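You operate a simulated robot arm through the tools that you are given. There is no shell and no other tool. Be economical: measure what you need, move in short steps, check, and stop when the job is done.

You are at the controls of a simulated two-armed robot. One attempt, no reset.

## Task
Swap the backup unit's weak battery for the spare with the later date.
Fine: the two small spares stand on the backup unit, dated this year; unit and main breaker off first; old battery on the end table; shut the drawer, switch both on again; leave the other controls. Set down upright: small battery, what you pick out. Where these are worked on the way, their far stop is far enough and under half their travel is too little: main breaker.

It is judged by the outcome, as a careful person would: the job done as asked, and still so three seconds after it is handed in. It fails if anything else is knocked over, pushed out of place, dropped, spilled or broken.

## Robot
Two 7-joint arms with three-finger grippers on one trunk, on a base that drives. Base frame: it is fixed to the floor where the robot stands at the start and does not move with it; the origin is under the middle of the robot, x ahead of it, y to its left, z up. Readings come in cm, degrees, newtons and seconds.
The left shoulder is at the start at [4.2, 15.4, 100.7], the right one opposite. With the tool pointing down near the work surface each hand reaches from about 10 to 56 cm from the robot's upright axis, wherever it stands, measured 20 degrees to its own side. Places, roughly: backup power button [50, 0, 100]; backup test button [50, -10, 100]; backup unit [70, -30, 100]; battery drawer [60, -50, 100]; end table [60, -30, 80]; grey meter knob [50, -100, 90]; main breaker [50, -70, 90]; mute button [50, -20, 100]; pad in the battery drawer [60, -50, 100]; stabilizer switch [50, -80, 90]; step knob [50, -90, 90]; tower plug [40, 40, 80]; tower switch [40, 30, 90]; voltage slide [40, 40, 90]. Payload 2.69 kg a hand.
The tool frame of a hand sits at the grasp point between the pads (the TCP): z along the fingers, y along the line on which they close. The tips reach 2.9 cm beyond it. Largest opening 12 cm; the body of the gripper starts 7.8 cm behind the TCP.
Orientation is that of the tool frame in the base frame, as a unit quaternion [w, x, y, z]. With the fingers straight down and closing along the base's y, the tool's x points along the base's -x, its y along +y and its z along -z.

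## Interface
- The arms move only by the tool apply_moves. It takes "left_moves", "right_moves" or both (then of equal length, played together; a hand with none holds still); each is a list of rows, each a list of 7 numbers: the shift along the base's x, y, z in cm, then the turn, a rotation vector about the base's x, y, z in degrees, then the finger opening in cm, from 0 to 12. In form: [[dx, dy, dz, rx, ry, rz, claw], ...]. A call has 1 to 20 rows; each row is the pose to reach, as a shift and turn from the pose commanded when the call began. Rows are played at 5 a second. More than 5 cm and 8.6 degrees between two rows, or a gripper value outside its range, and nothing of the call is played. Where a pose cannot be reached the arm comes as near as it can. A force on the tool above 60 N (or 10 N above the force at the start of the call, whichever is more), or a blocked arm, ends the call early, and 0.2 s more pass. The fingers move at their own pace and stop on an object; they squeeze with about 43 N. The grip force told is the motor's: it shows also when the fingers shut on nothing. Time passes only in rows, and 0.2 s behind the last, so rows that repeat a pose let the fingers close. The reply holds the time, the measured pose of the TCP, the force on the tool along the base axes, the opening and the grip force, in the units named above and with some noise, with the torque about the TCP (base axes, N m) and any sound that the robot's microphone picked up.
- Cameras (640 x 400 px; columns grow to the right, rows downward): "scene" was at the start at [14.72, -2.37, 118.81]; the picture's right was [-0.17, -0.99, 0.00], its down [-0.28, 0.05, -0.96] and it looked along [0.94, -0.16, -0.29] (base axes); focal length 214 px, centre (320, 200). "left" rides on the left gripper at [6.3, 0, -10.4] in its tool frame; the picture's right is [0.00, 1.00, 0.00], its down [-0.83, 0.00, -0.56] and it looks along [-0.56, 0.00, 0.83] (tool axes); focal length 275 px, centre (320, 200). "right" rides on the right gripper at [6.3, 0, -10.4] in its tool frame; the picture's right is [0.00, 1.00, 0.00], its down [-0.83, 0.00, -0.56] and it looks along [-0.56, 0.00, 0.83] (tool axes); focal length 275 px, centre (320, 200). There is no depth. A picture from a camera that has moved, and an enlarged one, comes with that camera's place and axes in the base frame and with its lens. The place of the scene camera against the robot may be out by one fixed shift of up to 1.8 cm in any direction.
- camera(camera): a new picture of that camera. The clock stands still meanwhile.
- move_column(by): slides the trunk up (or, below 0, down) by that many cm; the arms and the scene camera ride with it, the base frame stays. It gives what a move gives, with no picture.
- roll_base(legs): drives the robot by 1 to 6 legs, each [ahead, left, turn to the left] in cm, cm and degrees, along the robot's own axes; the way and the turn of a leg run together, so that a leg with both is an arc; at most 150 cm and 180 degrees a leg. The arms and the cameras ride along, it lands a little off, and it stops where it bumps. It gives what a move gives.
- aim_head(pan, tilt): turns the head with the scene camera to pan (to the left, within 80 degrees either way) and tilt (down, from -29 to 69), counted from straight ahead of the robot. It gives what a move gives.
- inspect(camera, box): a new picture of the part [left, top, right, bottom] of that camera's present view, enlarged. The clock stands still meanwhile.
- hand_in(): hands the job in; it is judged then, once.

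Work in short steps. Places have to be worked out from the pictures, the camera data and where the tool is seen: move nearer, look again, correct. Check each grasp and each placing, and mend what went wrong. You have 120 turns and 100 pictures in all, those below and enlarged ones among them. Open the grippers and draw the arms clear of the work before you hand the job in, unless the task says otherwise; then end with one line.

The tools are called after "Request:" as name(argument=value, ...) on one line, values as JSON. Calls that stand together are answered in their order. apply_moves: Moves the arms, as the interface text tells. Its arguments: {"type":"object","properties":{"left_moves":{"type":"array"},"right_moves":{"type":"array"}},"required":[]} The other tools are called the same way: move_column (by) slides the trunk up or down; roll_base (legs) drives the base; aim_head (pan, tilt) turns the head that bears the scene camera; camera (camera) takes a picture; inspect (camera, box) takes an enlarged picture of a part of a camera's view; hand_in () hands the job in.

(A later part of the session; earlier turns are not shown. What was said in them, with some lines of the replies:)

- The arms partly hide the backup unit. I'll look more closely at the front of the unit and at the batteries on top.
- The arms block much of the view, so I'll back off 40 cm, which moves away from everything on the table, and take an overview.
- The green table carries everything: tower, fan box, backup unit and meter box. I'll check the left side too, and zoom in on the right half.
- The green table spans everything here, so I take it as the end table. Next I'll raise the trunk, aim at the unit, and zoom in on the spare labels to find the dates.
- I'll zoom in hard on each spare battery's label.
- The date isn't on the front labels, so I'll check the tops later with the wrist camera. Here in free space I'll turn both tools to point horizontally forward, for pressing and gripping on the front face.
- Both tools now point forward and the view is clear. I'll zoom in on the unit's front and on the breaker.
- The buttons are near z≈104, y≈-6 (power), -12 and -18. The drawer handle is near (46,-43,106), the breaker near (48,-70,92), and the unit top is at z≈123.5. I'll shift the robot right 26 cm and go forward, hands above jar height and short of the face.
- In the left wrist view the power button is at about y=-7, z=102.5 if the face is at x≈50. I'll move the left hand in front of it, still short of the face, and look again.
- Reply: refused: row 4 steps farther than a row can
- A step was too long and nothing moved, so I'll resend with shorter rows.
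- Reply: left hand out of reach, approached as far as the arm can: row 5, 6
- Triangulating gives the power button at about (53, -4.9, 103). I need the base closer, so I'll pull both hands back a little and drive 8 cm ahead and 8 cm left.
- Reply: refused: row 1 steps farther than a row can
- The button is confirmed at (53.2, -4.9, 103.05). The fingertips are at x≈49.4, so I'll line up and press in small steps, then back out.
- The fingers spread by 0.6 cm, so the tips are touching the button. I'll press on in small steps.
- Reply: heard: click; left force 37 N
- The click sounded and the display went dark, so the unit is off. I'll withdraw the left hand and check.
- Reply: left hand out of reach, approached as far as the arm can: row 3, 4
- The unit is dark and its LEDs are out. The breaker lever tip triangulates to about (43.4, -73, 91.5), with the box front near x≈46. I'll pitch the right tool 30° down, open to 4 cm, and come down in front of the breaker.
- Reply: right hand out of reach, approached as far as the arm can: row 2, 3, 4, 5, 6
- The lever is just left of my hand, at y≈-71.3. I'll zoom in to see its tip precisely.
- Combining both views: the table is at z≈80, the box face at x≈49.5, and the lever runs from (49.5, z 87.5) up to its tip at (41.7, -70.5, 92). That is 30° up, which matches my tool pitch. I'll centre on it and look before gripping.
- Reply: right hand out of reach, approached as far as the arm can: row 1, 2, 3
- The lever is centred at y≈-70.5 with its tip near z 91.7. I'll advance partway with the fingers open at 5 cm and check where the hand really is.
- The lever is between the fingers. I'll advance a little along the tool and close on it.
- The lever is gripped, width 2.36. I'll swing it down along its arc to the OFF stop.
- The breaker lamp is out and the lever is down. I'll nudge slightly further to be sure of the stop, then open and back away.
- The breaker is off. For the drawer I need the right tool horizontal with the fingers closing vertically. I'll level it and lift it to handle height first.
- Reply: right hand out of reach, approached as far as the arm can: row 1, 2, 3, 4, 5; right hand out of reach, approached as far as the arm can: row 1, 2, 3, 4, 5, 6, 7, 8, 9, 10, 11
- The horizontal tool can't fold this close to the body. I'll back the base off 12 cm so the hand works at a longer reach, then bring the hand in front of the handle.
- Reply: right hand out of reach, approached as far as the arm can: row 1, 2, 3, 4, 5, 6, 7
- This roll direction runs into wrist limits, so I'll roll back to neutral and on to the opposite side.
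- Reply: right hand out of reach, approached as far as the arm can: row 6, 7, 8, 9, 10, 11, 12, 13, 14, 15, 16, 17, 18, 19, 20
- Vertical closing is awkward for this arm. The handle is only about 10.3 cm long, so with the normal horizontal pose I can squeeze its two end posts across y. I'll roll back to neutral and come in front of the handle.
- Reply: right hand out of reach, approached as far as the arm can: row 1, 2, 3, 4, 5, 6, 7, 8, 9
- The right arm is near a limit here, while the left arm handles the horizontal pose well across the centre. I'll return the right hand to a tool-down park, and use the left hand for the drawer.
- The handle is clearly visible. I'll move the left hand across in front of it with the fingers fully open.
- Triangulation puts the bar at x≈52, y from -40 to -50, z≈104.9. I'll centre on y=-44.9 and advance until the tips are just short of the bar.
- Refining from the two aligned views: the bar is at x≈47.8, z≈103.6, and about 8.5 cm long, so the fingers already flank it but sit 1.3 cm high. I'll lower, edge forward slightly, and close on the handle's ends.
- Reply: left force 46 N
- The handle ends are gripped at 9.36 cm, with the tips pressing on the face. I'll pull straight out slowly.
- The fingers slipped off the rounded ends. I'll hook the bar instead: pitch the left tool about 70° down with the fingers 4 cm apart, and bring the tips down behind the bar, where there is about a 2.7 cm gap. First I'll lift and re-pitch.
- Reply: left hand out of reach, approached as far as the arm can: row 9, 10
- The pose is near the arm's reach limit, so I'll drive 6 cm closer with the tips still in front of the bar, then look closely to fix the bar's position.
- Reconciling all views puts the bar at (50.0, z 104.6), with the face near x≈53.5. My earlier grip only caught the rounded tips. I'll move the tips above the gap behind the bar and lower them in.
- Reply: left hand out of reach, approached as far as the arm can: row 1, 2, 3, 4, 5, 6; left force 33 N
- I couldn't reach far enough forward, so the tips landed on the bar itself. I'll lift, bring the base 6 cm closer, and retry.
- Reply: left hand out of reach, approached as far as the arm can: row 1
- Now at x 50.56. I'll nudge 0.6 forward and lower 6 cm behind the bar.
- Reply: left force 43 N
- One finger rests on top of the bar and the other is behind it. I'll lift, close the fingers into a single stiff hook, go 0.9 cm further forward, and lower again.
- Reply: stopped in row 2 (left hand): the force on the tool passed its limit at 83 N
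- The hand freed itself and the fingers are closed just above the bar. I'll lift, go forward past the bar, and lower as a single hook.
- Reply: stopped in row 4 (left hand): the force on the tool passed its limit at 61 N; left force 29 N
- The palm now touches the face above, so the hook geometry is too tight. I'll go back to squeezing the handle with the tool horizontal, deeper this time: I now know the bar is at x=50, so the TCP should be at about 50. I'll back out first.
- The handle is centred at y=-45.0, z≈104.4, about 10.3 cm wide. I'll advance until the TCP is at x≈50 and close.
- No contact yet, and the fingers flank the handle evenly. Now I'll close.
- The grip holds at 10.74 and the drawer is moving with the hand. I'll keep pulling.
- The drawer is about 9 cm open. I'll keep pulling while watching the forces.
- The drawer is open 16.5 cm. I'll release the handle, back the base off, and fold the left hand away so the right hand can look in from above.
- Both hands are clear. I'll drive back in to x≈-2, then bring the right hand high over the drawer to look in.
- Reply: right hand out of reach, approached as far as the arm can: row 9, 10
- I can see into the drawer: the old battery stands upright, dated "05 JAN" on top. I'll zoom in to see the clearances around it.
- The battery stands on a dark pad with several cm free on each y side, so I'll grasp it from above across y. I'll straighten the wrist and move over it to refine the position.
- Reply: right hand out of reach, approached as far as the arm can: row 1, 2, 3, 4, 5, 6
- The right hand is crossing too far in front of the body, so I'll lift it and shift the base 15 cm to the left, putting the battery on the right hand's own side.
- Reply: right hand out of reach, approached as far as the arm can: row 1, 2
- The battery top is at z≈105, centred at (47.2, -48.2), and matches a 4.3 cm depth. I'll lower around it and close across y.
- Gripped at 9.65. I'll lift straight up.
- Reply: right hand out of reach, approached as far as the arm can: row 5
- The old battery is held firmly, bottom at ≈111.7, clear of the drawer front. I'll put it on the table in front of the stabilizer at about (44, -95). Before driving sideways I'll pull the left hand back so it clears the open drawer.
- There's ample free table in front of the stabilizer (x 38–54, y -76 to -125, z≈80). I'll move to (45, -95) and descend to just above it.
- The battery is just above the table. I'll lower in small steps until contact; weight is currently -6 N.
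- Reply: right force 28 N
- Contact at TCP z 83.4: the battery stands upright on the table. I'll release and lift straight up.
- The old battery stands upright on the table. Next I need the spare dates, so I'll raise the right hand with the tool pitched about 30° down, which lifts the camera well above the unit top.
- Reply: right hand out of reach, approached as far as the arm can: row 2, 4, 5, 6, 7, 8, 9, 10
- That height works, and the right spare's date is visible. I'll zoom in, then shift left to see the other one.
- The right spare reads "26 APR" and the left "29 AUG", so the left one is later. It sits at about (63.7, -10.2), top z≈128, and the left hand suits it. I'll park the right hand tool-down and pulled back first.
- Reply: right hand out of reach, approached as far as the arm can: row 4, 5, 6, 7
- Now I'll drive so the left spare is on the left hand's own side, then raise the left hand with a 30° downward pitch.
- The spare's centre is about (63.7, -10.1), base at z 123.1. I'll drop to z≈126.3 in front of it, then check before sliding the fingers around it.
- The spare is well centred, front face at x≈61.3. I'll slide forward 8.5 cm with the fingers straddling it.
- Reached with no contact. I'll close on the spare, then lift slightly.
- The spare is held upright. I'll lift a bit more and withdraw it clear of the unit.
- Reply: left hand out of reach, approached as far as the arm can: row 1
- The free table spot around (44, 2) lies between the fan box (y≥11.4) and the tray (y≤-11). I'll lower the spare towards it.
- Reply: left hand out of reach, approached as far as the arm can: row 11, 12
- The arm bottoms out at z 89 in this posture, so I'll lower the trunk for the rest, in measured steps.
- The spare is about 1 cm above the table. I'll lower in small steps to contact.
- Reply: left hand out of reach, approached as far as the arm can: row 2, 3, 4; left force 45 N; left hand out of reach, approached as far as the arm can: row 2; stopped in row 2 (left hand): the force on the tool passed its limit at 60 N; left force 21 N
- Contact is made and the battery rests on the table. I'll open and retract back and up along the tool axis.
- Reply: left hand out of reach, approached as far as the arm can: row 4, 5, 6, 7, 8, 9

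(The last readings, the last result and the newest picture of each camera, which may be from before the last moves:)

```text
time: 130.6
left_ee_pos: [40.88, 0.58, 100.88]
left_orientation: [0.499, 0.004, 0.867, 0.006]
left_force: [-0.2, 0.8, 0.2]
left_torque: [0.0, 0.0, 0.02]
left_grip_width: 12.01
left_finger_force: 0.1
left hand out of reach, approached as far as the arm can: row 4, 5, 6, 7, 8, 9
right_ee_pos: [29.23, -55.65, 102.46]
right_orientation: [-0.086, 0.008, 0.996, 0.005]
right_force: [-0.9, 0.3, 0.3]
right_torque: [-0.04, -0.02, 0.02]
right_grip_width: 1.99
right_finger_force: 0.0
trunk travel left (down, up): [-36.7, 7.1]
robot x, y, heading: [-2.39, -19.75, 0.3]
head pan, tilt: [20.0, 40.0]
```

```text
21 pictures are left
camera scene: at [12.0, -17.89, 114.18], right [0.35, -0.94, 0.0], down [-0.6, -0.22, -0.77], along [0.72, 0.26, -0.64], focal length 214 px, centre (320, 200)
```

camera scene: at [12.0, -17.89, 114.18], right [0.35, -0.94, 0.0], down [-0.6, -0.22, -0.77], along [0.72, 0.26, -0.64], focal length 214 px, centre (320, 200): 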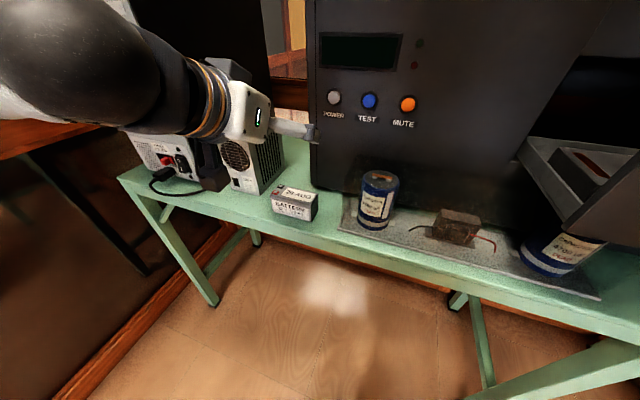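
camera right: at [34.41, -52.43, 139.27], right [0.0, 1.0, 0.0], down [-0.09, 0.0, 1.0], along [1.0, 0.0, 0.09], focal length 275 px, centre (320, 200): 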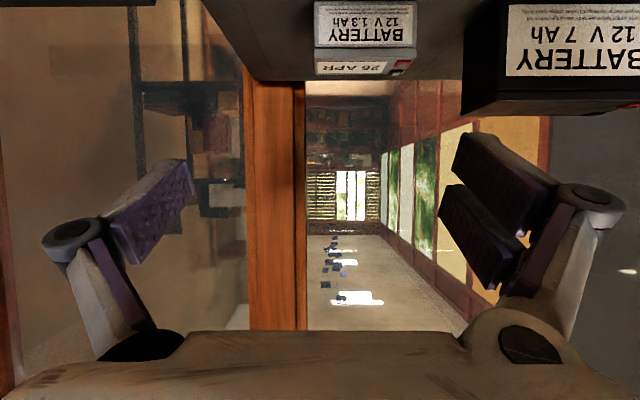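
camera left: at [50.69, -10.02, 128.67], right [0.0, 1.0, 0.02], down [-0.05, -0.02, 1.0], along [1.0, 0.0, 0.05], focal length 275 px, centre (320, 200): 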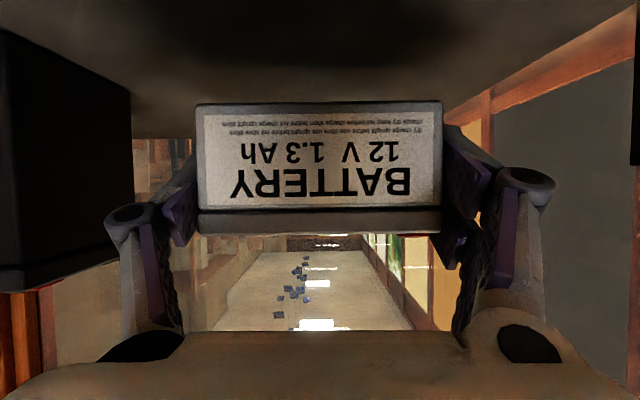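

The spare stands upright on the table. I'll raise the trunk again, then turn the left tool straight down above the battery.

Request:
move_column(by=6.8)

Request:
apply_moves(left_moves=[[-1, 0, 1, 0, 7.5, 0, 12], [-1, 0, 1, 0, 15, 0, 12], [-1, 0, 1, 0, 22.5, 0, 12], [-1, 0, 1, 0, 30, 0, 12], [0, 0, 0, 0, 37.5, 0, 12], [1, 0, -1, 0, 45, 0, 12], [2, 0, -2, 0, 52.5, 0, 12], [3, 0, -4, 0, 60, 0, 12], [3, 0, -6, 0, 60, 0, 12], [3, 0, -6, 0, 60, 0, 12]])

Request:
camera(camera="left")

```text
time: 131.7
left_ee_pos: [40.94, 0.49, 107.58]
left_orientation: [0.499, 0.004, 0.867, 0.006]
left_force: [-0.2, -0.3, 0.3]
left_torque: [0.02, -0.03, 0.03]
left_grip_width: 12.0
left_finger_force: 0.1
right_ee_pos: [29.41, -55.53, 109.15]
right_orientation: [-0.087, 0.007, 0.996, 0.004]
right_force: [0.6, 0.0, -0.4]
right_torque: [0.01, 0.04, -0.01]
right_grip_width: 2.0
right_finger_force: 0.1
trunk travel left (down, up): [-43.5, 0.3]
robot x, y, heading: [-2.13, -19.85, 0.2]
head pan, tilt: [20.0, 40.0]
```

```text
time: 133.8
left_ee_pos: [43.95, 0.53, 101.69]
left_orientation: [-0.001, 0.006, 1.0, 0.003]
left_force: [0.3, -0.1, 0.3]
left_torque: [-0.04, -0.01, -0.01]
left_grip_width: 12.0
left_finger_force: 0.1
right_ee_pos: [29.38, -55.49, 109.31]
right_orientation: [-0.086, 0.007, 0.996, 0.004]
right_force: [0.7, -0.3, 0.5]
right_torque: [-0.02, -0.02, 0.01]
right_grip_width: 2.0
right_finger_force: 0.1
trunk travel left (down, up): [-43.5, 0.3]
robot x, y, heading: [-1.82, -20.23, 0.4]
head pan, tilt: [20.0, 40.0]
```

```text
20 pictures are left
camera left: at [37.69, 0.47, 112.11], right [0.02, 1.0, 0.01], down [0.83, -0.02, 0.56], along [0.56, 0.0, -0.83], focal length 275 px, centre (320, 200)
```

left: 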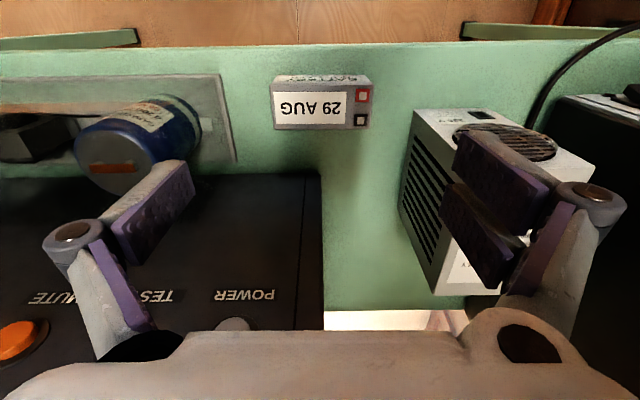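

The battery top centre is at about (45.2, 0.8). I'll descend around it, checking alignment partway.

Request:
apply_moves(left_moves=[[0.5, 0.2, -3, 0, 0, 0, 12], [1, 0.3, -6, 0, 0, 0, 12], [1.2, 0.3, -9, 0, 0, 0, 12], [1.2, 0.3, -12, 0, 0, 0, 12]])

Request:
camera(camera="left")

```text
time: 134.8
left_ee_pos: [45.24, 0.77, 89.55]
left_orientation: [0.0, 0.006, 1.0, 0.003]
left_force: [-0.1, 0.9, 0.1]
left_torque: [0.02, 0.01, -0.01]
left_grip_width: 11.98
left_finger_force: 0.0
right_ee_pos: [29.47, -55.58, 109.14]
right_orientation: [-0.087, 0.007, 0.996, 0.004]
right_force: [-1.1, 0.3, 0.3]
right_torque: [0.0, -0.02, -0.01]
right_grip_width: 2.01
right_finger_force: 0.1
trunk travel left (down, up): [-43.5, 0.3]
robot x, y, heading: [-1.87, -19.83, -0.0]
head pan, tilt: [20.0, 40.0]
```

```text
19 pictures are left
camera left: at [38.88, 0.78, 99.94], right [0.02, 1.0, 0.01], down [0.83, -0.02, 0.55], along [0.55, 0.0, -0.83], focal length 275 px, centre (320, 200)
```

left: 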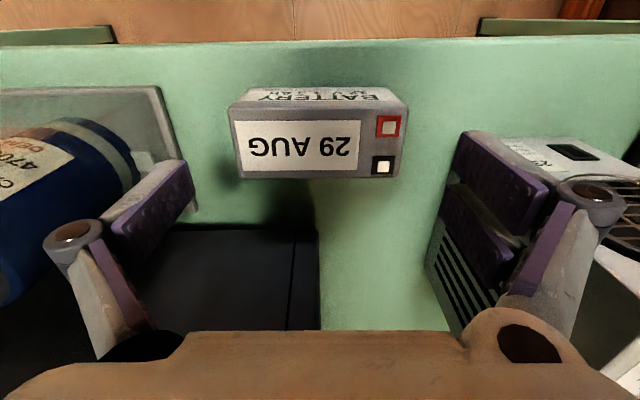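

Aligned. I'll lower the last 6 cm, close, and lift to check.

Request:
apply_moves(left_moves=[[-0.3, 0, -2, 0, 0, 0, 12], [-0.3, 0, -4, 0, 0, 0, 12], [-0.3, 0, -6.1, 0, 0, 0, 12], [-0.3, 0, -6.1, 0, 0, 0, 10], [-0.3, 0, -6.1, 0, 0, 0, 8], [-0.3, 0, -6.1, 0, 0, 0, 8], [-0.3, 0, -3, 0, 0, 0, 8], [-0.3, 0, 1, 0, 0, 0, 8], [-0.3, 0, 5, 0, 0, 0, 8], [-0.3, 0, 9, 0, 0, 0, 8], [-0.3, 0, 13, 0, 0, 0, 8], [-0.3, 0, 17, 0, 0, 0, 8], [-0.3, 0, 21, 0, 0, 0, 8], [-0.3, 0, 25, 0, 0, 0, 8]])

Request:
camera(camera="left")

```text
time: 137.8
left_ee_pos: [44.82, 0.95, 114.75]
left_orientation: [-0.002, 0.007, 1.0, 0.003]
left_force: [-0.6, 0.9, -5.4]
left_torque: [-0.02, 0.03, 0.02]
left_grip_width: 9.68
left_finger_force: 42.9
right_ee_pos: [29.32, -55.58, 109.25]
right_orientation: [-0.086, 0.008, 0.996, 0.005]
right_force: [-0.4, 0.2, -0.5]
right_torque: [-0.02, 0.01, -0.01]
right_grip_width: 1.98
right_finger_force: 0.0
trunk travel left (down, up): [-43.5, 0.3]
robot x, y, heading: [-1.73, -19.85, 0.3]
head pan, tilt: [20.0, 40.0]
```

```text
18 pictures are left
camera left: at [38.56, 0.84, 125.22], right [0.02, 1.0, 0.01], down [0.83, -0.02, 0.55], along [0.55, 0.0, -0.83], focal length 275 px, centre (320, 200)
```

left: 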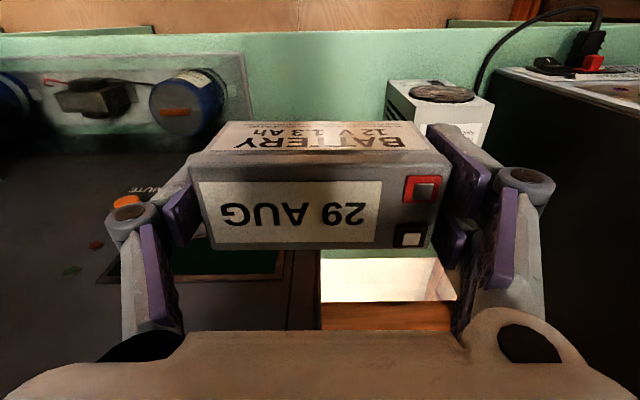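

The 29 AUG battery is held well. For more clearance over the drawer front I'll bring it in and up a little, then drive right to put it over the drawer.

Request:
apply_moves(left_moves=[[-2, 0, 1, 0, 0, 0, 8], [-4, 0, 2, 0, 0, 0, 8], [-6, 0, 3, 0, 0, 0, 8], [-8, 0, 4, 0, 0, 0, 8]])

Request:
roll_base(legs=[[0, -48, 0]])

Request:
camera(camera="left")

```text
time: 138.8
left_ee_pos: [36.6, 0.89, 118.71]
left_orientation: [0.0, 0.006, 1.0, 0.004]
left_force: [-0.2, -0.4, -5.5]
left_torque: [0.02, -0.01, 0.02]
left_grip_width: 9.68
left_finger_force: 42.7
right_ee_pos: [29.25, -55.56, 109.31]
right_orientation: [-0.086, 0.007, 0.996, 0.004]
right_force: [-0.4, 0.4, -0.9]
right_torque: [0.02, -0.03, -0.01]
right_grip_width: 1.98
right_finger_force: 0.1
trunk travel left (down, up): [-43.5, 0.3]
robot x, y, heading: [-2.3, -20.04, 0.3]
head pan, tilt: [20.0, 40.0]
```

```text
time: 143.0
left_ee_pos: [36.93, -46.36, 118.53]
left_orientation: [-0.001, 0.004, 1.0, 0.002]
left_force: [-0.2, -0.4, -5.4]
left_torque: [0.0, 0.03, 0.0]
left_grip_width: 9.67
left_finger_force: 43.0
right_ee_pos: [29.78, -102.95, 109.22]
right_orientation: [-0.087, 0.006, 0.996, 0.003]
right_force: [0.0, 0.1, -0.2]
right_torque: [-0.01, 0.02, -0.01]
right_grip_width: 2.03
right_finger_force: 0.1
trunk travel left (down, up): [-43.5, 0.3]
robot x, y, heading: [-1.66, -67.91, 0.3]
head pan, tilt: [20.0, 40.0]
```

```text
17 pictures are left
camera left: at [30.65, -46.33, 129.1], right [0.01, 1.0, 0.01], down [0.83, -0.01, 0.56], along [0.56, 0.0, -0.83], focal length 275 px, centre (320, 200)
```

left: 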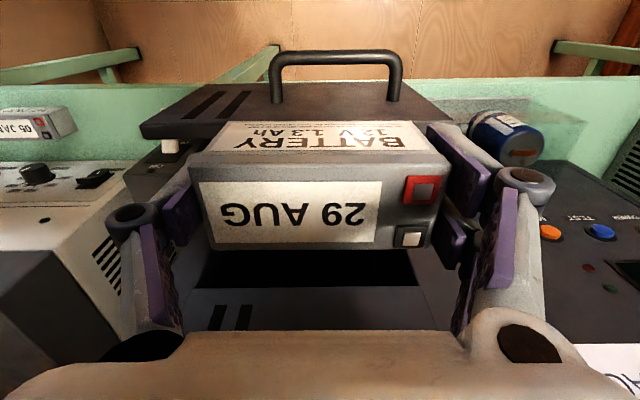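

Now I'll move to the old battery's spot, TCP target (47.3, -48.15), and go down to about 1.5 cm above the pad.

Request:
apply_moves(left_moves=[[3, -0.6, -1, 0, 0, 0, 8], [6, -1.2, -2, 0, 0, 0, 8], [9, -1.8, -3, 0, 0, 0, 8], [10.4, -1.8, -5, 0, 0, 0, 8], [10.4, -1.8, -8, 0, 0, 0, 8], [10.4, -1.8, -11, 0, 0, 0, 8], [10.4, -1.8, -13.6, 0, 0, 0, 8], [10.4, -1.8, -13.6, 0, 0, 0, 8]])

Request:
camera(camera="left")

```text
time: 144.8
left_ee_pos: [47.56, -48.08, 105.18]
left_orientation: [0.0, 0.005, 1.0, 0.003]
left_force: [-0.1, -0.4, -5.9]
left_torque: [-0.04, 0.01, -0.03]
left_grip_width: 9.66
left_finger_force: 43.5
left hand out of reach, approached as far as the arm can: row 3, 4
right_ee_pos: [29.73, -102.91, 109.2]
right_orientation: [-0.086, 0.006, 0.996, 0.003]
right_force: [0.2, 0.4, -0.1]
right_torque: [-0.03, 0.02, 0.0]
right_grip_width: 1.99
right_finger_force: 0.1
trunk travel left (down, up): [-43.5, 0.3]
robot x, y, heading: [-1.52, -67.59, 0.4]
head pan, tilt: [20.0, 40.0]
```

```text
16 pictures are left
camera left: at [41.25, -48.09, 115.59], right [0.01, 1.0, 0.01], down [0.83, -0.01, 0.56], along [0.56, 0.0, -0.83], focal length 275 px, centre (320, 200)
```

left: 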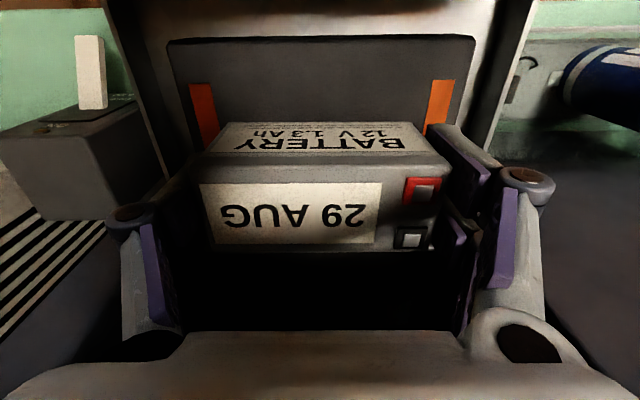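

It's centred between the orange strips. I'll lower gently to contact.

Request:
apply_moves(left_moves=[[-0.25, 0, -0.6, 0, 0, 0, 8], [-0.25, 0, -1.2, 0, 0, 0, 8], [-0.25, 0, -1.6, 0, 0, 0, 8], [-0.25, 0, -1.9, 0, 0, 0, 8]])

```text
time: 145.8
left_ee_pos: [47.06, -48.02, 103.32]
left_orientation: [0.001, 0.004, 1.0, 0.003]
left_force: [0.9, 0.2, 0.2]
left_torque: [-0.29, 0.12, 0.06]
left_grip_width: 9.68
left_finger_force: 43.1
right_ee_pos: [29.64, -103.0, 109.26]
right_orientation: [-0.086, 0.006, 0.996, 0.004]
right_force: [-0.7, 0.5, 0.0]
right_torque: [-0.02, 0.02, 0.01]
right_grip_width: 2.0
right_finger_force: 0.0
trunk travel left (down, up): [-43.5, 0.3]
robot x, y, heading: [-1.35, -67.61, 0.3]
head pan, tilt: [20.0, 40.0]
```

The pad now carries the weight: the tool force went from -5.9 to 0.2 N. I'll settle 0.2 more, release, and lift straight out.

Request:
apply_moves(left_moves=[[0, 0, -0.2, 0, 0, 0, 8], [0, 0, -0.1, 0, 0, 0, 10.5], [0, 0, -0.1, 0, 0, 0, 12], [0, 0, -0.1, 0, 0, 0, 12], [0, 0, 2, 0, 0, 0, 12], [0, 0, 5, 0, 0, 0, 12], [0, 0, 8, 0, 0, 0, 12], [-1, 0, 10.5, 0, 0, 0, 12]])

Request:
camera(camera="left")

```text
time: 147.6
left_ee_pos: [45.98, -48.15, 113.67]
left_orientation: [0.0, 0.004, 1.0, 0.004]
left_force: [0.6, 0.0, 0.9]
left_torque: [0.01, -0.03, 0.0]
left_grip_width: 11.98
left_finger_force: 0.0
right_ee_pos: [29.76, -102.86, 109.32]
right_orientation: [-0.086, 0.005, 0.996, 0.004]
right_force: [0.1, -0.5, -0.4]
right_torque: [0.03, -0.01, 0.01]
right_grip_width: 2.0
right_finger_force: 0.1
trunk travel left (down, up): [-43.5, 0.3]
robot x, y, heading: [-1.46, -67.95, 0.3]
head pan, tilt: [20.0, 40.0]
```

```text
15 pictures are left
camera left: at [39.77, -48.19, 124.21], right [0.01, 1.0, 0.01], down [0.83, -0.01, 0.56], along [0.56, 0.0, -0.83], focal length 275 px, centre (320, 200)
```

left: 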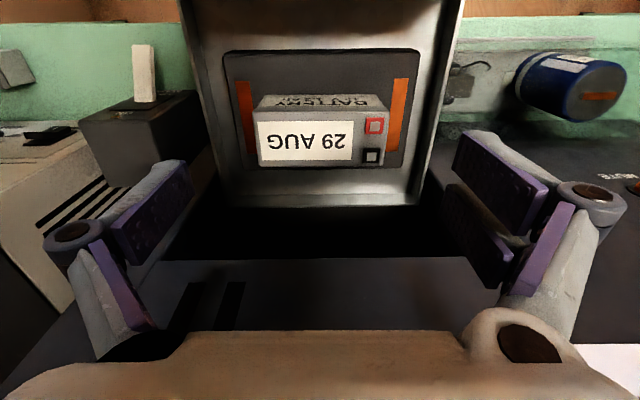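

The 29 AUG battery stands on the pad exactly where the old one was. To shut the drawer I'll lift the left hand out, back the base off, and set the tool horizontal with closed fingers.

Request:
apply_moves(left_moves=[[-3, 0, 1.5, 0, 0, 0, 12], [-6, 0, 3, 0, 0, 0, 8], [-9, 0, 4, 0, 0, 0, 4], [-11, 0, 4, 0, 0, 0, 0]])

Request:
roll_base(legs=[[-22, 0, 0], [0, 22, 0]])

Request:
apply_moves(left_moves=[[1, -2, -1, 0, -8.2, 0, 0], [2, -4, -2, 0, -16.4, 0, 0], [3, -6, -3, 0, -24.6, 0, 0], [4, -8, -5, 0, -32.8, 0, 0], [4, -10, -7, 0, -41, 0, 0], [4, -12, -9, 0, -49.2, 0, 0], [4, -14, -11, 0, -57.4, 0, 0], [4, -16, -13, 0, -65.6, 0, 0], [4, -18, -15, 0, -73.8, 0, 0], [4, -20, -16.5, 0, -82, 0, 0], [5, -20, -17, 0, -90, 0, 0], [5, -20, -17, 0, -90, 0, 0]])

```text
time: 148.6
left_ee_pos: [35.2, -48.08, 117.76]
left_orientation: [0.001, 0.003, 1.0, 0.003]
left_force: [0.0, 0.1, 1.2]
left_torque: [-0.04, -0.01, 0.02]
left_grip_width: 0.02
left_finger_force: 28.9
right_ee_pos: [29.74, -102.86, 109.36]
right_orientation: [-0.087, 0.006, 0.996, 0.004]
right_force: [-0.8, 1.2, -0.6]
right_torque: [0.0, -0.02, -0.01]
right_grip_width: 2.01
right_finger_force: 0.0
trunk travel left (down, up): [-43.5, 0.3]
robot x, y, heading: [-1.42, -67.53, 0.5]
head pan, tilt: [20.0, 40.0]
```

```text
time: 152.2
left_ee_pos: [13.07, -26.48, 117.69]
left_orientation: [-0.001, 0.005, 1.0, 0.003]
left_force: [0.4, -0.5, -0.5]
left_torque: [-0.01, 0.0, -0.05]
left_grip_width: 0.0
left_finger_force: 27.9
right_ee_pos: [7.71, -81.22, 109.19]
right_orientation: [-0.086, 0.006, 0.996, 0.003]
right_force: [0.5, -0.7, -0.9]
right_torque: [-0.04, 0.0, -0.02]
right_grip_width: 2.01
right_finger_force: 0.0
trunk travel left (down, up): [-43.5, 0.3]
robot x, y, heading: [-23.64, -45.58, 0.4]
head pan, tilt: [20.0, 40.0]
```

```text
time: 154.8
left_ee_pos: [17.94, -46.46, 100.64]
left_orientation: [0.708, 0.003, 0.706, 0.005]
left_force: [0.5, 0.2, 0.4]
left_torque: [-0.01, 0.02, 0.0]
left_grip_width: 0.0
left_finger_force: 28.2
right_ee_pos: [7.63, -81.37, 109.33]
right_orientation: [-0.086, 0.007, 0.996, 0.005]
right_force: [-1.0, 0.2, 0.7]
right_torque: [-0.01, -0.02, 0.03]
right_grip_width: 2.05
right_finger_force: 0.1
trunk travel left (down, up): [-43.5, 0.3]
robot x, y, heading: [-23.58, -45.95, 0.3]
head pan, tilt: [20.0, 40.0]
```

The tool is horizontal at z 100.6, below the handle bar. I'll drive 11 cm closer, then check that it's aligned to push the panel under the bar.

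Request:
roll_base(legs=[[11, 0, 0]])

Request:
aim_head(pan=-5, tilt=30)

Request:
camera(camera="left")

```text
time: 156.0
left_ee_pos: [29.18, -46.59, 100.56]
left_orientation: [0.707, 0.002, 0.707, 0.006]
left_force: [0.4, 0.3, 0.0]
left_torque: [0.0, -0.02, -0.01]
left_grip_width: 0.01
left_finger_force: 28.6
right_ee_pos: [18.89, -81.19, 109.23]
right_orientation: [-0.087, 0.007, 0.996, 0.004]
right_force: [-0.6, 0.3, -0.2]
right_torque: [0.03, 0.05, 0.01]
right_grip_width: 2.01
right_finger_force: 0.0
trunk travel left (down, up): [-43.5, 0.3]
robot x, y, heading: [-12.38, -45.57, 0.2]
head pan, tilt: [20.0, 40.0]
```

```text
time: 156.9
left_ee_pos: [29.23, -46.46, 100.58]
left_orientation: [0.707, 0.001, 0.707, 0.005]
left_force: [0.0, -0.9, -0.1]
left_torque: [-0.02, 0.02, 0.03]
left_grip_width: 0.04
left_finger_force: 28.6
right_ee_pos: [18.93, -81.25, 109.22]
right_orientation: [-0.087, 0.007, 0.996, 0.004]
right_force: [-0.6, -0.8, 0.3]
right_torque: [-0.03, 0.0, 0.03]
right_grip_width: 1.98
right_finger_force: 0.1
trunk travel left (down, up): [-43.5, 0.3]
robot x, y, heading: [-12.2, -45.78, 0.4]
head pan, tilt: [-5.0, 30.0]
```

```text
14 pictures are left
camera left: at [18.8, -46.52, 94.31], right [-0.01, 1.0, 0.01], down [-0.56, -0.01, 0.83], along [0.83, 0.0, 0.56], focal length 275 px, centre (320, 200)
```

left: 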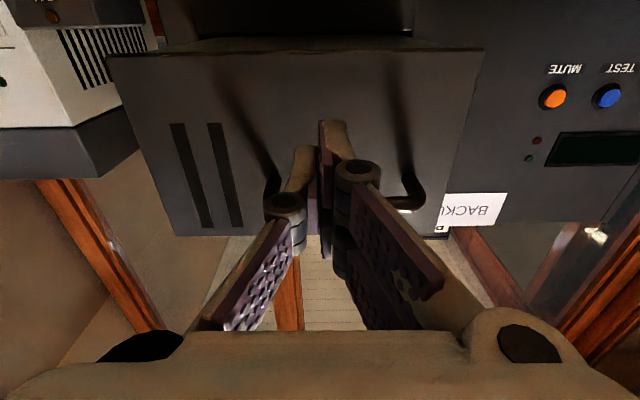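

Aligned near the panel centre, just under the bar. I'll push smoothly at about 5 cm/s so the battery isn't jolted.

Request:
apply_moves(left_moves=[[1, 0, 0, 0, 0, 0, 0], [2, 0, 0, 0, 0, 0, 0], [3, 0, 0, 0, 0, 0, 0], [4, 0, 0, 0, 0, 0, 0], [5, 0, 0, 0, 0, 0, 0], [6, 0, 0, 0, 0, 0, 0], [7, 0, 0, 0, 0, 0, 0], [8, 0, 0, 0, 0, 0, 0], [9, 0, 0, 0, 0, 0, 0], [10, 0, 0, 0, 0, 0, 0], [11, 0, 0, 0, 0, 0, 0], [12, 0, 0, 0, 0, 0, 0], [13, 0, 0, 0, 0, 0, 0], [14, 0, 0, 0, 0, 0, 0], [15, 0, 0, 0, 0, 0, 0], [16, 0, 0, 0, 0, 0, 0], [17, 0, 0, 0, 0, 0, 0], [18, 0, 0, 0, 0, 0, 0]])

Request:
camera(camera="scene")

```text
time: 160.7
left_ee_pos: [47.18, -46.54, 100.55]
left_orientation: [0.707, 0.002, 0.707, 0.006]
left_force: [0.7, 0.0, -0.9]
left_torque: [-0.01, -0.04, 0.0]
left_grip_width: 0.0
left_finger_force: 28.6
right_ee_pos: [18.78, -81.23, 109.3]
right_orientation: [-0.086, 0.006, 0.996, 0.004]
right_force: [0.5, 0.0, -0.4]
right_torque: [0.04, -0.02, -0.03]
right_grip_width: 2.0
right_finger_force: 0.0
trunk travel left (down, up): [-43.5, 0.3]
robot x, y, heading: [-12.74, -45.91, 0.5]
head pan, tilt: [-5.0, 30.0]
```

```text
13 pictures are left
camera scene: at [-3.77, -47.31, 123.52], right [-0.08, -1.0, 0.0], down [-0.5, 0.04, -0.87], along [0.86, -0.07, -0.5], focal length 214 px, centre (320, 200)
```

scene: 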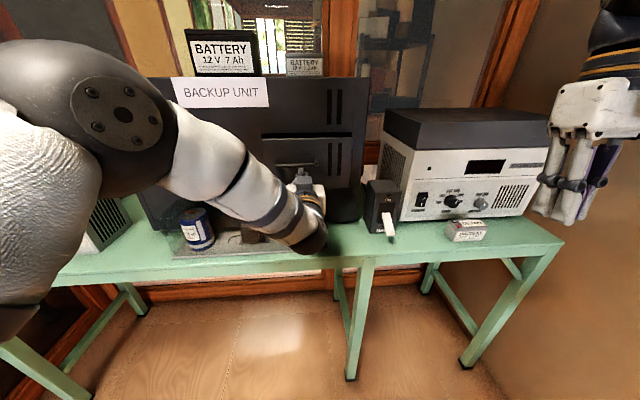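

The drawer is nearly in. I'll push the last few cm until it stops.

Request:
apply_moves(left_moves=[[1, 0, 0, 0, 0, 0, 0], [2, 0, 0, 0, 0, 0, 0], [2.8, 0, 0, 0, 0, 0, 0], [3.4, 0, 0, 0, 0, 0, 0], [3.9, 0, 0, 0, 0, 0, 0], [4.3, 0, 0, 0, 0, 0, 0], [4.6, 0, 0, 0, 0, 0, 0]])

Request:
inspect(camera="scene", box=[220, 80, 380, 200])

```text
time: 162.2
left_ee_pos: [50.8, -46.49, 100.64]
left_orientation: [0.706, 0.003, 0.709, 0.004]
left_force: [-39.5, 9.1, 4.7]
left_torque: [-0.06, -0.45, 0.22]
left_grip_width: 0.59
left_finger_force: 28.2
right_ee_pos: [18.12, -81.1, 109.5]
right_orientation: [-0.082, 0.006, 0.997, 0.005]
right_force: [-0.5, 0.0, 0.1]
right_torque: [0.02, 0.0, -0.03]
right_grip_width: 2.0
right_finger_force: 0.1
trunk travel left (down, up): [-43.5, 0.3]
robot x, y, heading: [-12.78, -45.67, 0.2]
head pan, tilt: [-5.0, 30.0]
stopped in row 7 (left hand): the force on the tool passed its limit at 64 N (the readings are from after the stop); the commanded pose is now the measured one
```

```text
3.33 times, centred on (300, 140) of scene
camera zoom: at [-4.55, -47.15, 123.6], right [-0.08, -1.0, 0.0], down [-0.49, 0.04, -0.87], along [0.87, -0.07, -0.5], focal length 715 px, centre (387, 400)
```

zoom: 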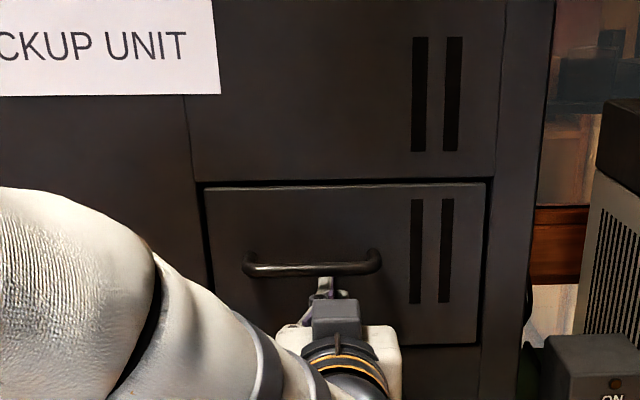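

The drawer is shut flush, with a firm stop at 64 N. I'll withdraw the left hand, fold it down, and set the right hand to the 30° pitch, open 5, for the breaker.

Request:
apply_moves(left_moves=[[-4, 0, 0, 0, 0, 0, 0], [-8, 0, 0, 0, 0, 0, 0], [-11, 0, 1, 0, 8, 0, 0], [-13, 1, 2, 0, 16, 0, 0], [-15, 2, 3, 0, 24, 0, 0], [-17, 3, 4, 0, 32, 0, 0], [-19, 4, 5, 0, 40, 0, 0], [-21, 5, 6, 0, 48, 0, 0], [-23, 6, 7, 0, 56, 0, 0], [-24, 7, 8, 0, 64, 0, 0], [-25, 8, 8, 0, 72, 0, 0], [-26, 9, 8, 0, 80, 0, 0], [-27, 10, 8, 0, 88, 0, 0]], right_moves=[[0, 0, 0, 0, -5.5, 0, 5], [1, 0.2, -1, 0, -11, 0, 5], [2, 0.5, -2, 0, -16.5, 0, 5], [3, 0.7, -3, 0, -22, 0, 5], [4, 1, -4, 0, -27.5, 0, 5], [5, 1.2, -5, 0, -33, 0, 5], [6, 1.5, -6, 0, -38.5, 0, 5], [7, 1.8, -7, 0, -44, 0, 5], [8, 2, -8, 0, -49.5, 0, 5], [8.5, 2.3, -9, 0, -55, 0, 5], [9, 2.6, -10, 0, -60, 0, 5], [9, 2.8, -11, 0, -65, 0, 5], [9, 3, -12, 0, -70, 0, 5]])

Request:
roll_base(legs=[[11.8, 7.7, 0]])

Request:
camera(camera="right")

```text
time: 165.1
left_ee_pos: [24.33, -36.55, 108.25]
left_orientation: [0.011, 0.006, 1.0, 0.001]
left_force: [-0.9, -0.2, -0.6]
left_torque: [0.01, -0.01, -0.04]
left_grip_width: 0.01
left_finger_force: 28.3
right_ee_pos: [27.83, -78.06, 97.22]
right_orientation: [0.502, 0.003, 0.865, 0.006]
right_force: [0.1, 0.1, -0.1]
right_torque: [0.02, 0.01, -0.02]
right_grip_width: 4.98
right_finger_force: 0.0
trunk travel left (down, up): [-43.5, 0.3]
robot x, y, heading: [-12.79, -45.62, 0.3]
head pan, tilt: [-5.0, 30.0]
```

```text
time: 166.4
left_ee_pos: [36.16, -28.62, 108.1]
left_orientation: [0.013, 0.004, 1.0, 0.001]
left_force: [0.8, 0.1, -0.1]
left_torque: [-0.02, -0.03, -0.03]
left_grip_width: 0.0
left_finger_force: 28.6
right_ee_pos: [39.64, -70.25, 97.24]
right_orientation: [0.501, 0.002, 0.866, 0.008]
right_force: [0.8, 0.7, 0.0]
right_torque: [-0.02, -0.01, -0.02]
right_grip_width: 4.99
right_finger_force: 0.1
trunk travel left (down, up): [-43.5, 0.3]
robot x, y, heading: [-0.74, -37.96, 0.2]
head pan, tilt: [-5.0, 30.0]
```

```text
11 pictures are left
camera right: at [27.53, -70.54, 97.09], right [-0.01, 1.0, 0.01], down [-0.07, -0.01, 1.0], along [1.0, 0.0, 0.07], focal length 275 px, centre (320, 200)
```

right: 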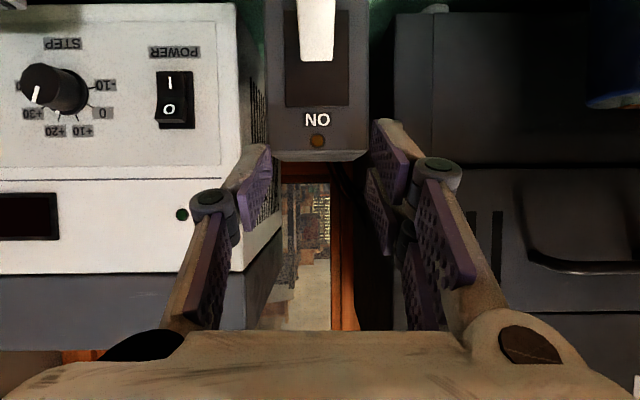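

The lever is centred between the fingers. I'll descend in front of it and then advance to straddle it.

Request:
apply_moves(right_moves=[[-0.7, -0.2, -4, 0, 0, 0, 5], [-0.7, -0.2, -8, 0, 0, 0, 5], [-0.5, -0.2, -11, 0, 0, 0, 5], [0, -0.2, -13, 0, 0, 0, 5], [2, -0.2, -13.7, 0, 0, 0, 5], [3.4, -0.2, -14.3, 0, 0, 0, 5], [3.4, -0.2, -14.3, 0, 0, 0, 1], [3.4, -0.2, -14.3, 0, 0, 0, 1], [3.4, -0.2, -14.3, 0, 0, 0, 1]])

```text
time: 168.4
left_ee_pos: [36.04, -28.52, 108.3]
left_orientation: [0.014, 0.004, 1.0, 0.001]
left_force: [-1.0, 0.3, 0.3]
left_torque: [0.02, -0.02, -0.01]
left_grip_width: 0.01
left_finger_force: 28.6
right_ee_pos: [42.96, -70.38, 83.3]
right_orientation: [0.503, 0.002, 0.864, 0.006]
right_force: [-7.6, 7.0, 16.2]
right_torque: [-0.22, -0.77, 0.76]
right_grip_width: 2.23
right_finger_force: 45.0
trunk travel left (down, up): [-43.5, 0.3]
robot x, y, heading: [-0.8, -38.5, 0.3]
head pan, tilt: [-5.0, 30.0]
```

The lever is gripped, width 2.23. I'll swing it up along the arc to ON.

Request:
apply_moves(right_moves=[[-0.5, 0, 1.4, 0, 0, 0, 1], [-0.9, 0, 2.8, 0, 0, 0, 1], [-1.0, 0, 4.2, 0, 0, 0, 1], [-0.9, 0, 5.6, 0, 0, 0, 1], [-0.5, 0, 7, 0, 0, 0, 1], [0, 0, 8.4, 0, 0, 0, 1], [0.2, 0, 8.8, 0, 0, 0, 1]])

Request:
camera(camera="right")

```text
time: 170.0
left_ee_pos: [36.18, -28.85, 108.21]
left_orientation: [0.012, 0.004, 1.0, 0.002]
left_force: [-0.2, 0.2, -0.1]
left_torque: [0.02, -0.03, -0.01]
left_grip_width: 0.0
left_finger_force: 28.9
right_ee_pos: [43.06, -70.39, 91.39]
right_orientation: [0.495, 0.002, 0.869, 0.008]
right_force: [-13.7, 11.2, -29.9]
right_torque: [-0.48, 1.44, 0.26]
right_grip_width: 2.37
right_finger_force: 44.6
trunk travel left (down, up): [-43.5, 0.3]
robot x, y, heading: [-1.02, -37.97, 0.3]
head pan, tilt: [-5.0, 30.0]
```

```text
10 pictures are left
camera right: at [30.95, -70.71, 91.38], right [-0.01, 1.0, 0.01], down [-0.06, -0.01, 1.0], along [1.0, 0.01, 0.06], focal length 275 px, centre (320, 200)
```

right: 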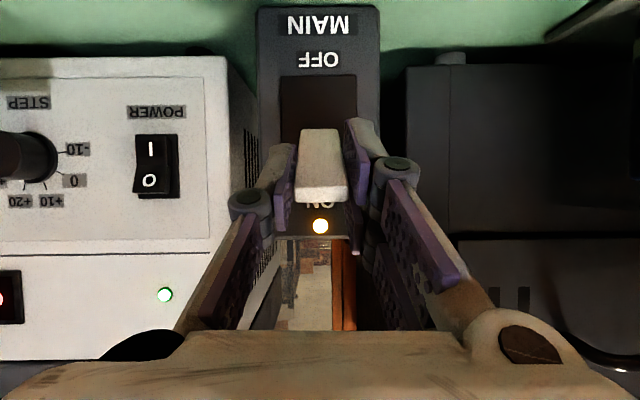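

The breaker lamp is lit, the stabilizer is live, and the lever is at its ON stop. I'll release, back out, and reposition the base for the power button.

Request:
apply_moves(right_moves=[[0, 0, 0, 0, 0, 0, 5], [0, 0, 0, 0, 0, 0, 5], [-2, 0, 1.2, 0, 0, 0, 5], [-4, 0, 3, 0, 0, 0, 5], [-4, 0, 7, 0, 0, 0, 5], [-4, 0, 11, 0, 0, 0, 3], [-4, 0, 15, 0, 0, 0, 2]])

Request:
roll_base(legs=[[-12, 0, 0], [0, 20, 0]])

Request:
apply_moves(left_moves=[[1, 0.4, 0, 0, -8.2, 0, 0], [2, 0.8, -0.5, 0, -16.4, 0, 0], [3, 1.2, -1, 0, -24.6, 0, 0], [4, 1.6, -1.5, 0, -32.8, 0, 0], [5, 2, -2, 0, -41, 0, 0], [7, 2.4, -2.5, 0, -49.2, 0, 0], [9, 2.8, -3, 0, -57.4, 0, 0], [11, 3.2, -3.5, 0, -65.6, 0, 0], [12, 3.5, -4, 0, -73.8, 0, 0], [13, 3.8, -4.5, 0, -82, 0, 0], [14, 3.8, -5, 0, -90, 0, 0], [14, 3.8, -5, 0, -90, 0, 0]])

Request:
camera(camera="left")

```text
time: 171.6
left_ee_pos: [36.13, -28.72, 107.89]
left_orientation: [0.01, 0.004, 1.0, 0.001]
left_force: [0.5, -0.3, -0.6]
left_torque: [0.0, 0.0, 0.02]
left_grip_width: 0.0
left_finger_force: 28.1
right_ee_pos: [39.1, -70.81, 105.47]
right_orientation: [0.489, 0.014, 0.872, 0.015]
right_force: [-0.2, -0.4, 1.2]
right_torque: [-0.05, 0.01, 0.01]
right_grip_width: 2.01
right_finger_force: 0.1
trunk travel left (down, up): [-43.5, 0.3]
robot x, y, heading: [-1.05, -38.02, 0.3]
head pan, tilt: [-5.0, 30.0]
```

```text
time: 174.6
left_ee_pos: [24.08, -8.89, 108.14]
left_orientation: [0.012, 0.003, 1.0, 0.002]
left_force: [0.9, 0.2, -0.5]
left_torque: [-0.02, -0.02, -0.02]
left_grip_width: 0.0
left_finger_force: 27.8
right_ee_pos: [27.22, -50.85, 106.1]
right_orientation: [0.495, 0.008, 0.869, 0.015]
right_force: [0.0, 0.1, -0.7]
right_torque: [-0.05, 0.02, 0.0]
right_grip_width: 1.98
right_finger_force: 0.0
trunk travel left (down, up): [-43.5, 0.3]
robot x, y, heading: [-12.8, -18.47, 0.7]
head pan, tilt: [-5.0, 30.0]
```

```text
time: 177.2
left_ee_pos: [38.13, -4.93, 103.27]
left_orientation: [0.717, 0.0, 0.697, 0.003]
left_force: [-0.1, -0.2, -0.1]
left_torque: [-0.02, -0.03, -0.04]
left_grip_width: 0.0
left_finger_force: 28.5
right_ee_pos: [27.38, -50.83, 106.01]
right_orientation: [0.494, 0.009, 0.869, 0.016]
right_force: [0.3, -0.3, 0.8]
right_torque: [-0.01, 0.01, -0.02]
right_grip_width: 2.0
right_finger_force: 0.1
trunk travel left (down, up): [-43.5, 0.3]
robot x, y, heading: [-13.07, -18.3, 0.5]
head pan, tilt: [-5.0, 30.0]
```

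```text
9 pictures are left
camera left: at [27.88, -4.88, 96.56], right [0.0, 1.0, 0.01], down [-0.58, -0.01, 0.82], along [0.82, 0.0, 0.58], focal length 275 px, centre (320, 200)
```

left: 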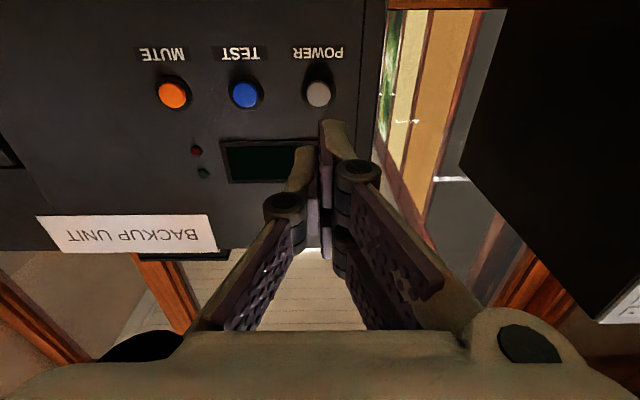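

The button is dead ahead at y -4.9, z 103.0. I'll advance to just short of it, then press in small steps.

Request:
apply_moves(left_moves=[[3, 0, -0.2, 0, 0, 0, 0], [6, 0, -0.2, 0, 0, 0, 0], [9, 0, -0.2, 0, 0, 0, 0], [11, 0, -0.2, 0, 0, 0, 0], [12, 0, -0.2, 0, 0, 0, 0], [12.5, 0, -0.2, 0, 0, 0, 0]])

Request:
apply_moves(left_moves=[[0.4, 0, 0, 0, 0, 0, 0], [0.8, 0, 0, 0, 0, 0, 0], [1.2, 0, 0, 0, 0, 0, 0]])

Request:
camera(camera="left")

```text
time: 178.6
left_ee_pos: [50.69, -5.36, 103.05]
left_orientation: [0.715, -0.003, 0.699, 0.007]
left_force: [-1.8, -0.2, 0.8]
left_torque: [-0.06, 0.03, -0.03]
left_grip_width: 0.58
left_finger_force: 28.0
right_ee_pos: [27.22, -50.97, 105.85]
right_orientation: [0.494, 0.009, 0.87, 0.016]
right_force: [-0.6, 0.8, 0.9]
right_torque: [-0.01, 0.01, 0.02]
right_grip_width: 2.0
right_finger_force: 0.1
trunk travel left (down, up): [-43.5, 0.3]
robot x, y, heading: [-12.75, -18.25, 0.7]
head pan, tilt: [-5.0, 30.0]
heard: click
```

```text
time: 179.4
left_ee_pos: [51.07, -5.26, 103.0]
left_orientation: [0.715, -0.002, 0.699, 0.007]
left_force: [-56.1, -1.0, -5.5]
left_torque: [-0.06, 0.98, 0.08]
left_grip_width: 0.61
left_finger_force: 28.4
right_ee_pos: [26.73, -50.74, 106.02]
right_orientation: [0.496, 0.009, 0.868, 0.016]
right_force: [-0.2, -1.1, -0.7]
right_torque: [-0.02, -0.03, 0.01]
right_grip_width: 1.98
right_finger_force: 0.2
trunk travel left (down, up): [-43.5, 0.3]
robot x, y, heading: [-12.91, -18.36, 0.6]
head pan, tilt: [-5.0, 30.0]
```

```text
8 pictures are left
camera left: at [40.85, -5.34, 96.51], right [-0.01, 1.0, 0.01], down [-0.57, -0.02, 0.82], along [0.82, 0.0, 0.57], focal length 275 px, centre (320, 200)
```

left: 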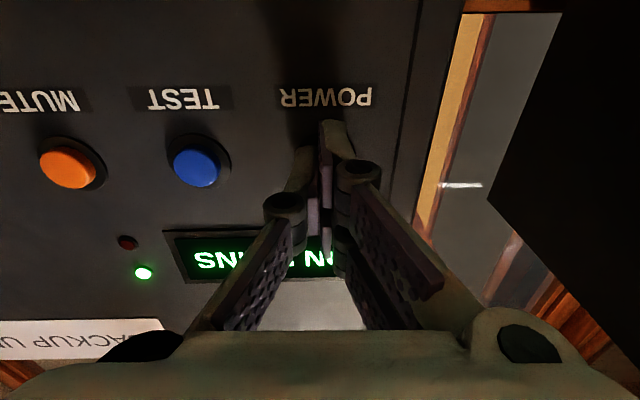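

One click, and the display is lit with what looks like "ON MAINS". I'll withdraw the left hand, back the base off, and check the whole scene.

Request:
apply_moves(left_moves=[[-4, 0, 0, 0, 0, 0, 0], [-8, 0, 0, 0, 0, 0, 0], [-12, 0, 0, 0, 0, 0, 0]])

Request:
roll_base(legs=[[-30, 0, 0]])

Request:
aim_head(pan=-15, tilt=15)

Request:
camera(camera="scene")

```text
time: 180.2
left_ee_pos: [39.79, -5.12, 103.0]
left_orientation: [0.717, 0.002, 0.698, 0.001]
left_force: [-0.1, -0.3, 0.2]
left_torque: [0.03, -0.02, -0.01]
left_grip_width: 0.01
left_finger_force: 28.6
right_ee_pos: [27.26, -50.91, 105.93]
right_orientation: [0.494, 0.01, 0.87, 0.016]
right_force: [0.2, 0.1, 0.5]
right_torque: [-0.01, -0.03, 0.01]
right_grip_width: 2.0
right_finger_force: 0.1
trunk travel left (down, up): [-43.5, 0.3]
robot x, y, heading: [-12.59, -18.47, 0.6]
head pan, tilt: [-5.0, 30.0]
```

```text
time: 182.2
left_ee_pos: [10.47, -5.25, 102.95]
left_orientation: [0.715, 0.001, 0.699, 0.003]
left_force: [-0.3, -0.3, -0.1]
left_torque: [-0.02, 0.01, -0.01]
left_grip_width: 0.01
left_finger_force: 28.8
right_ee_pos: [-1.88, -51.19, 105.94]
right_orientation: [0.494, 0.009, 0.869, 0.016]
right_force: [-0.8, -0.4, 0.0]
right_torque: [-0.04, 0.04, 0.0]
right_grip_width: 2.03
right_finger_force: 0.0
trunk travel left (down, up): [-43.5, 0.3]
robot x, y, heading: [-42.34, -19.01, 0.9]
head pan, tilt: [-5.0, 30.0]
```

```text
time: 182.9
left_ee_pos: [10.61, -5.32, 102.97]
left_orientation: [0.716, 0.0, 0.698, 0.003]
left_force: [0.2, 0.7, 1.0]
left_torque: [0.01, 0.02, 0.01]
left_grip_width: 0.0
left_finger_force: 29.1
right_ee_pos: [-2.09, -51.24, 105.81]
right_orientation: [0.494, 0.012, 0.869, 0.018]
right_force: [-0.8, -0.5, 0.7]
right_torque: [-0.05, -0.03, -0.01]
right_grip_width: 1.98
right_finger_force: 0.0
trunk travel left (down, up): [-43.5, 0.3]
robot x, y, heading: [-42.11, -18.9, 0.5]
head pan, tilt: [-15.0, 15.0]
```

```text
7 pictures are left
camera scene: at [-33.16, -20.72, 126.39], right [-0.13, -0.99, 0.0], down [-0.21, 0.03, -0.98], along [0.97, -0.13, -0.21], focal length 214 px, centre (320, 200)
```

scene: 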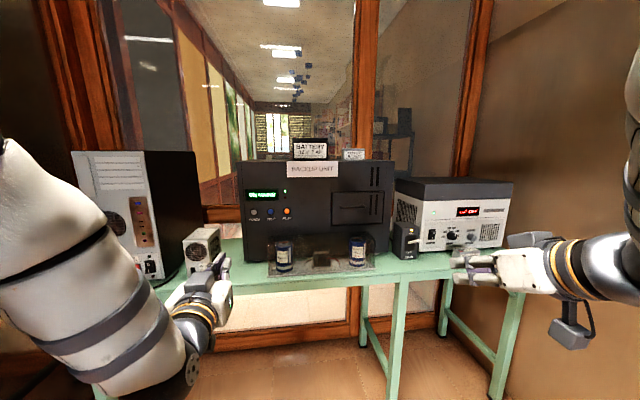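

I'll zoom in to verify the unit's display, the drawer, and the breaker and stabilizer.

Request:
inspect(camera="scene", box=[232, 135, 392, 275])

Request:
inspect(camera="scene", box=[380, 170, 540, 290])

```text
2.86 times, centred on (312, 205) of scene
camera zoom: at [-33.16, -20.72, 126.39], right [-0.13, -0.99, 0.0], down [-0.21, 0.03, -0.98], along [0.97, -0.13, -0.21], focal length 613 px, centre (343, 186)
```

zoom: 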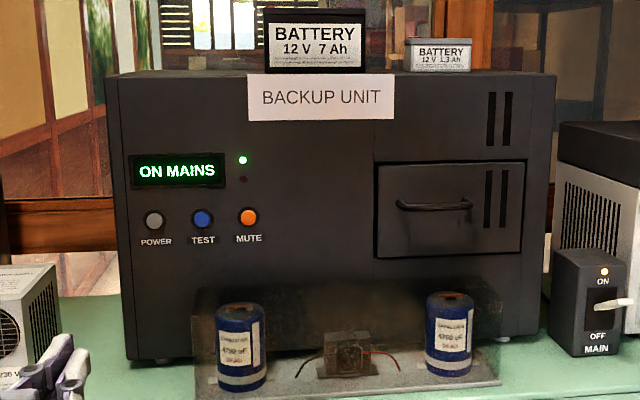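

```text
3.33 times, centred on (460, 230) of scene
camera zoom: at [-33.16, -20.72, 126.39], right [-0.13, -0.99, 0.0], down [-0.21, 0.03, -0.98], along [0.97, -0.13, -0.21], focal length 715 px, centre (-147, 100)
```

zoom: 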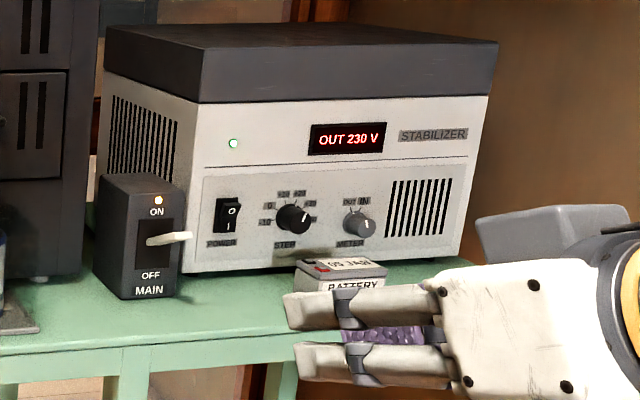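

Everything checks out: "ON MAINS" shows with the weak warning gone, the drawer is shut, the breaker is on, and the stabilizer reads 230 V as before. The old battery is upright on the table. I'll open both grippers in free space, then hand in.

Request:
apply_moves(left_moves=[[-1, 0, 0, 0, 0, 0, 8], [-1, 0, 0, 0, 0, 0, 8], [-1, 0, 0, 0, 0, 0, 8]], right_moves=[[0, 0, 0, 0, 0, 0, 8], [0, 0, 0, 0, 0, 0, 8], [0, 0, 0, 0, 0, 0, 8]])

Request:
hand_in()

```text
time: 183.8
left_ee_pos: [9.41, -5.38, 103.03]
left_orientation: [0.716, -0.001, 0.698, 0.005]
left_force: [1.1, -0.7, 0.1]
left_torque: [0.02, 0.0, -0.01]
left_grip_width: 8.02
left_finger_force: 0.1
right_ee_pos: [-1.92, -51.23, 105.81]
right_orientation: [0.494, 0.011, 0.869, 0.018]
right_force: [0.3, -0.1, -1.0]
right_torque: [0.01, 0.02, 0.01]
right_grip_width: 8.01
right_finger_force: 0.0
trunk travel left (down, up): [-43.5, 0.3]
robot x, y, heading: [-41.71, -18.55, 0.6]
head pan, tilt: [-15.0, 15.0]
```

```text
The job is handed in.
```

The weak 05 JAN battery now stands on the end table, the later-dated spare (29 AUG) is in the shut drawer, and the main breaker and backup unit are back on, with the unit showing "ON MAINS".
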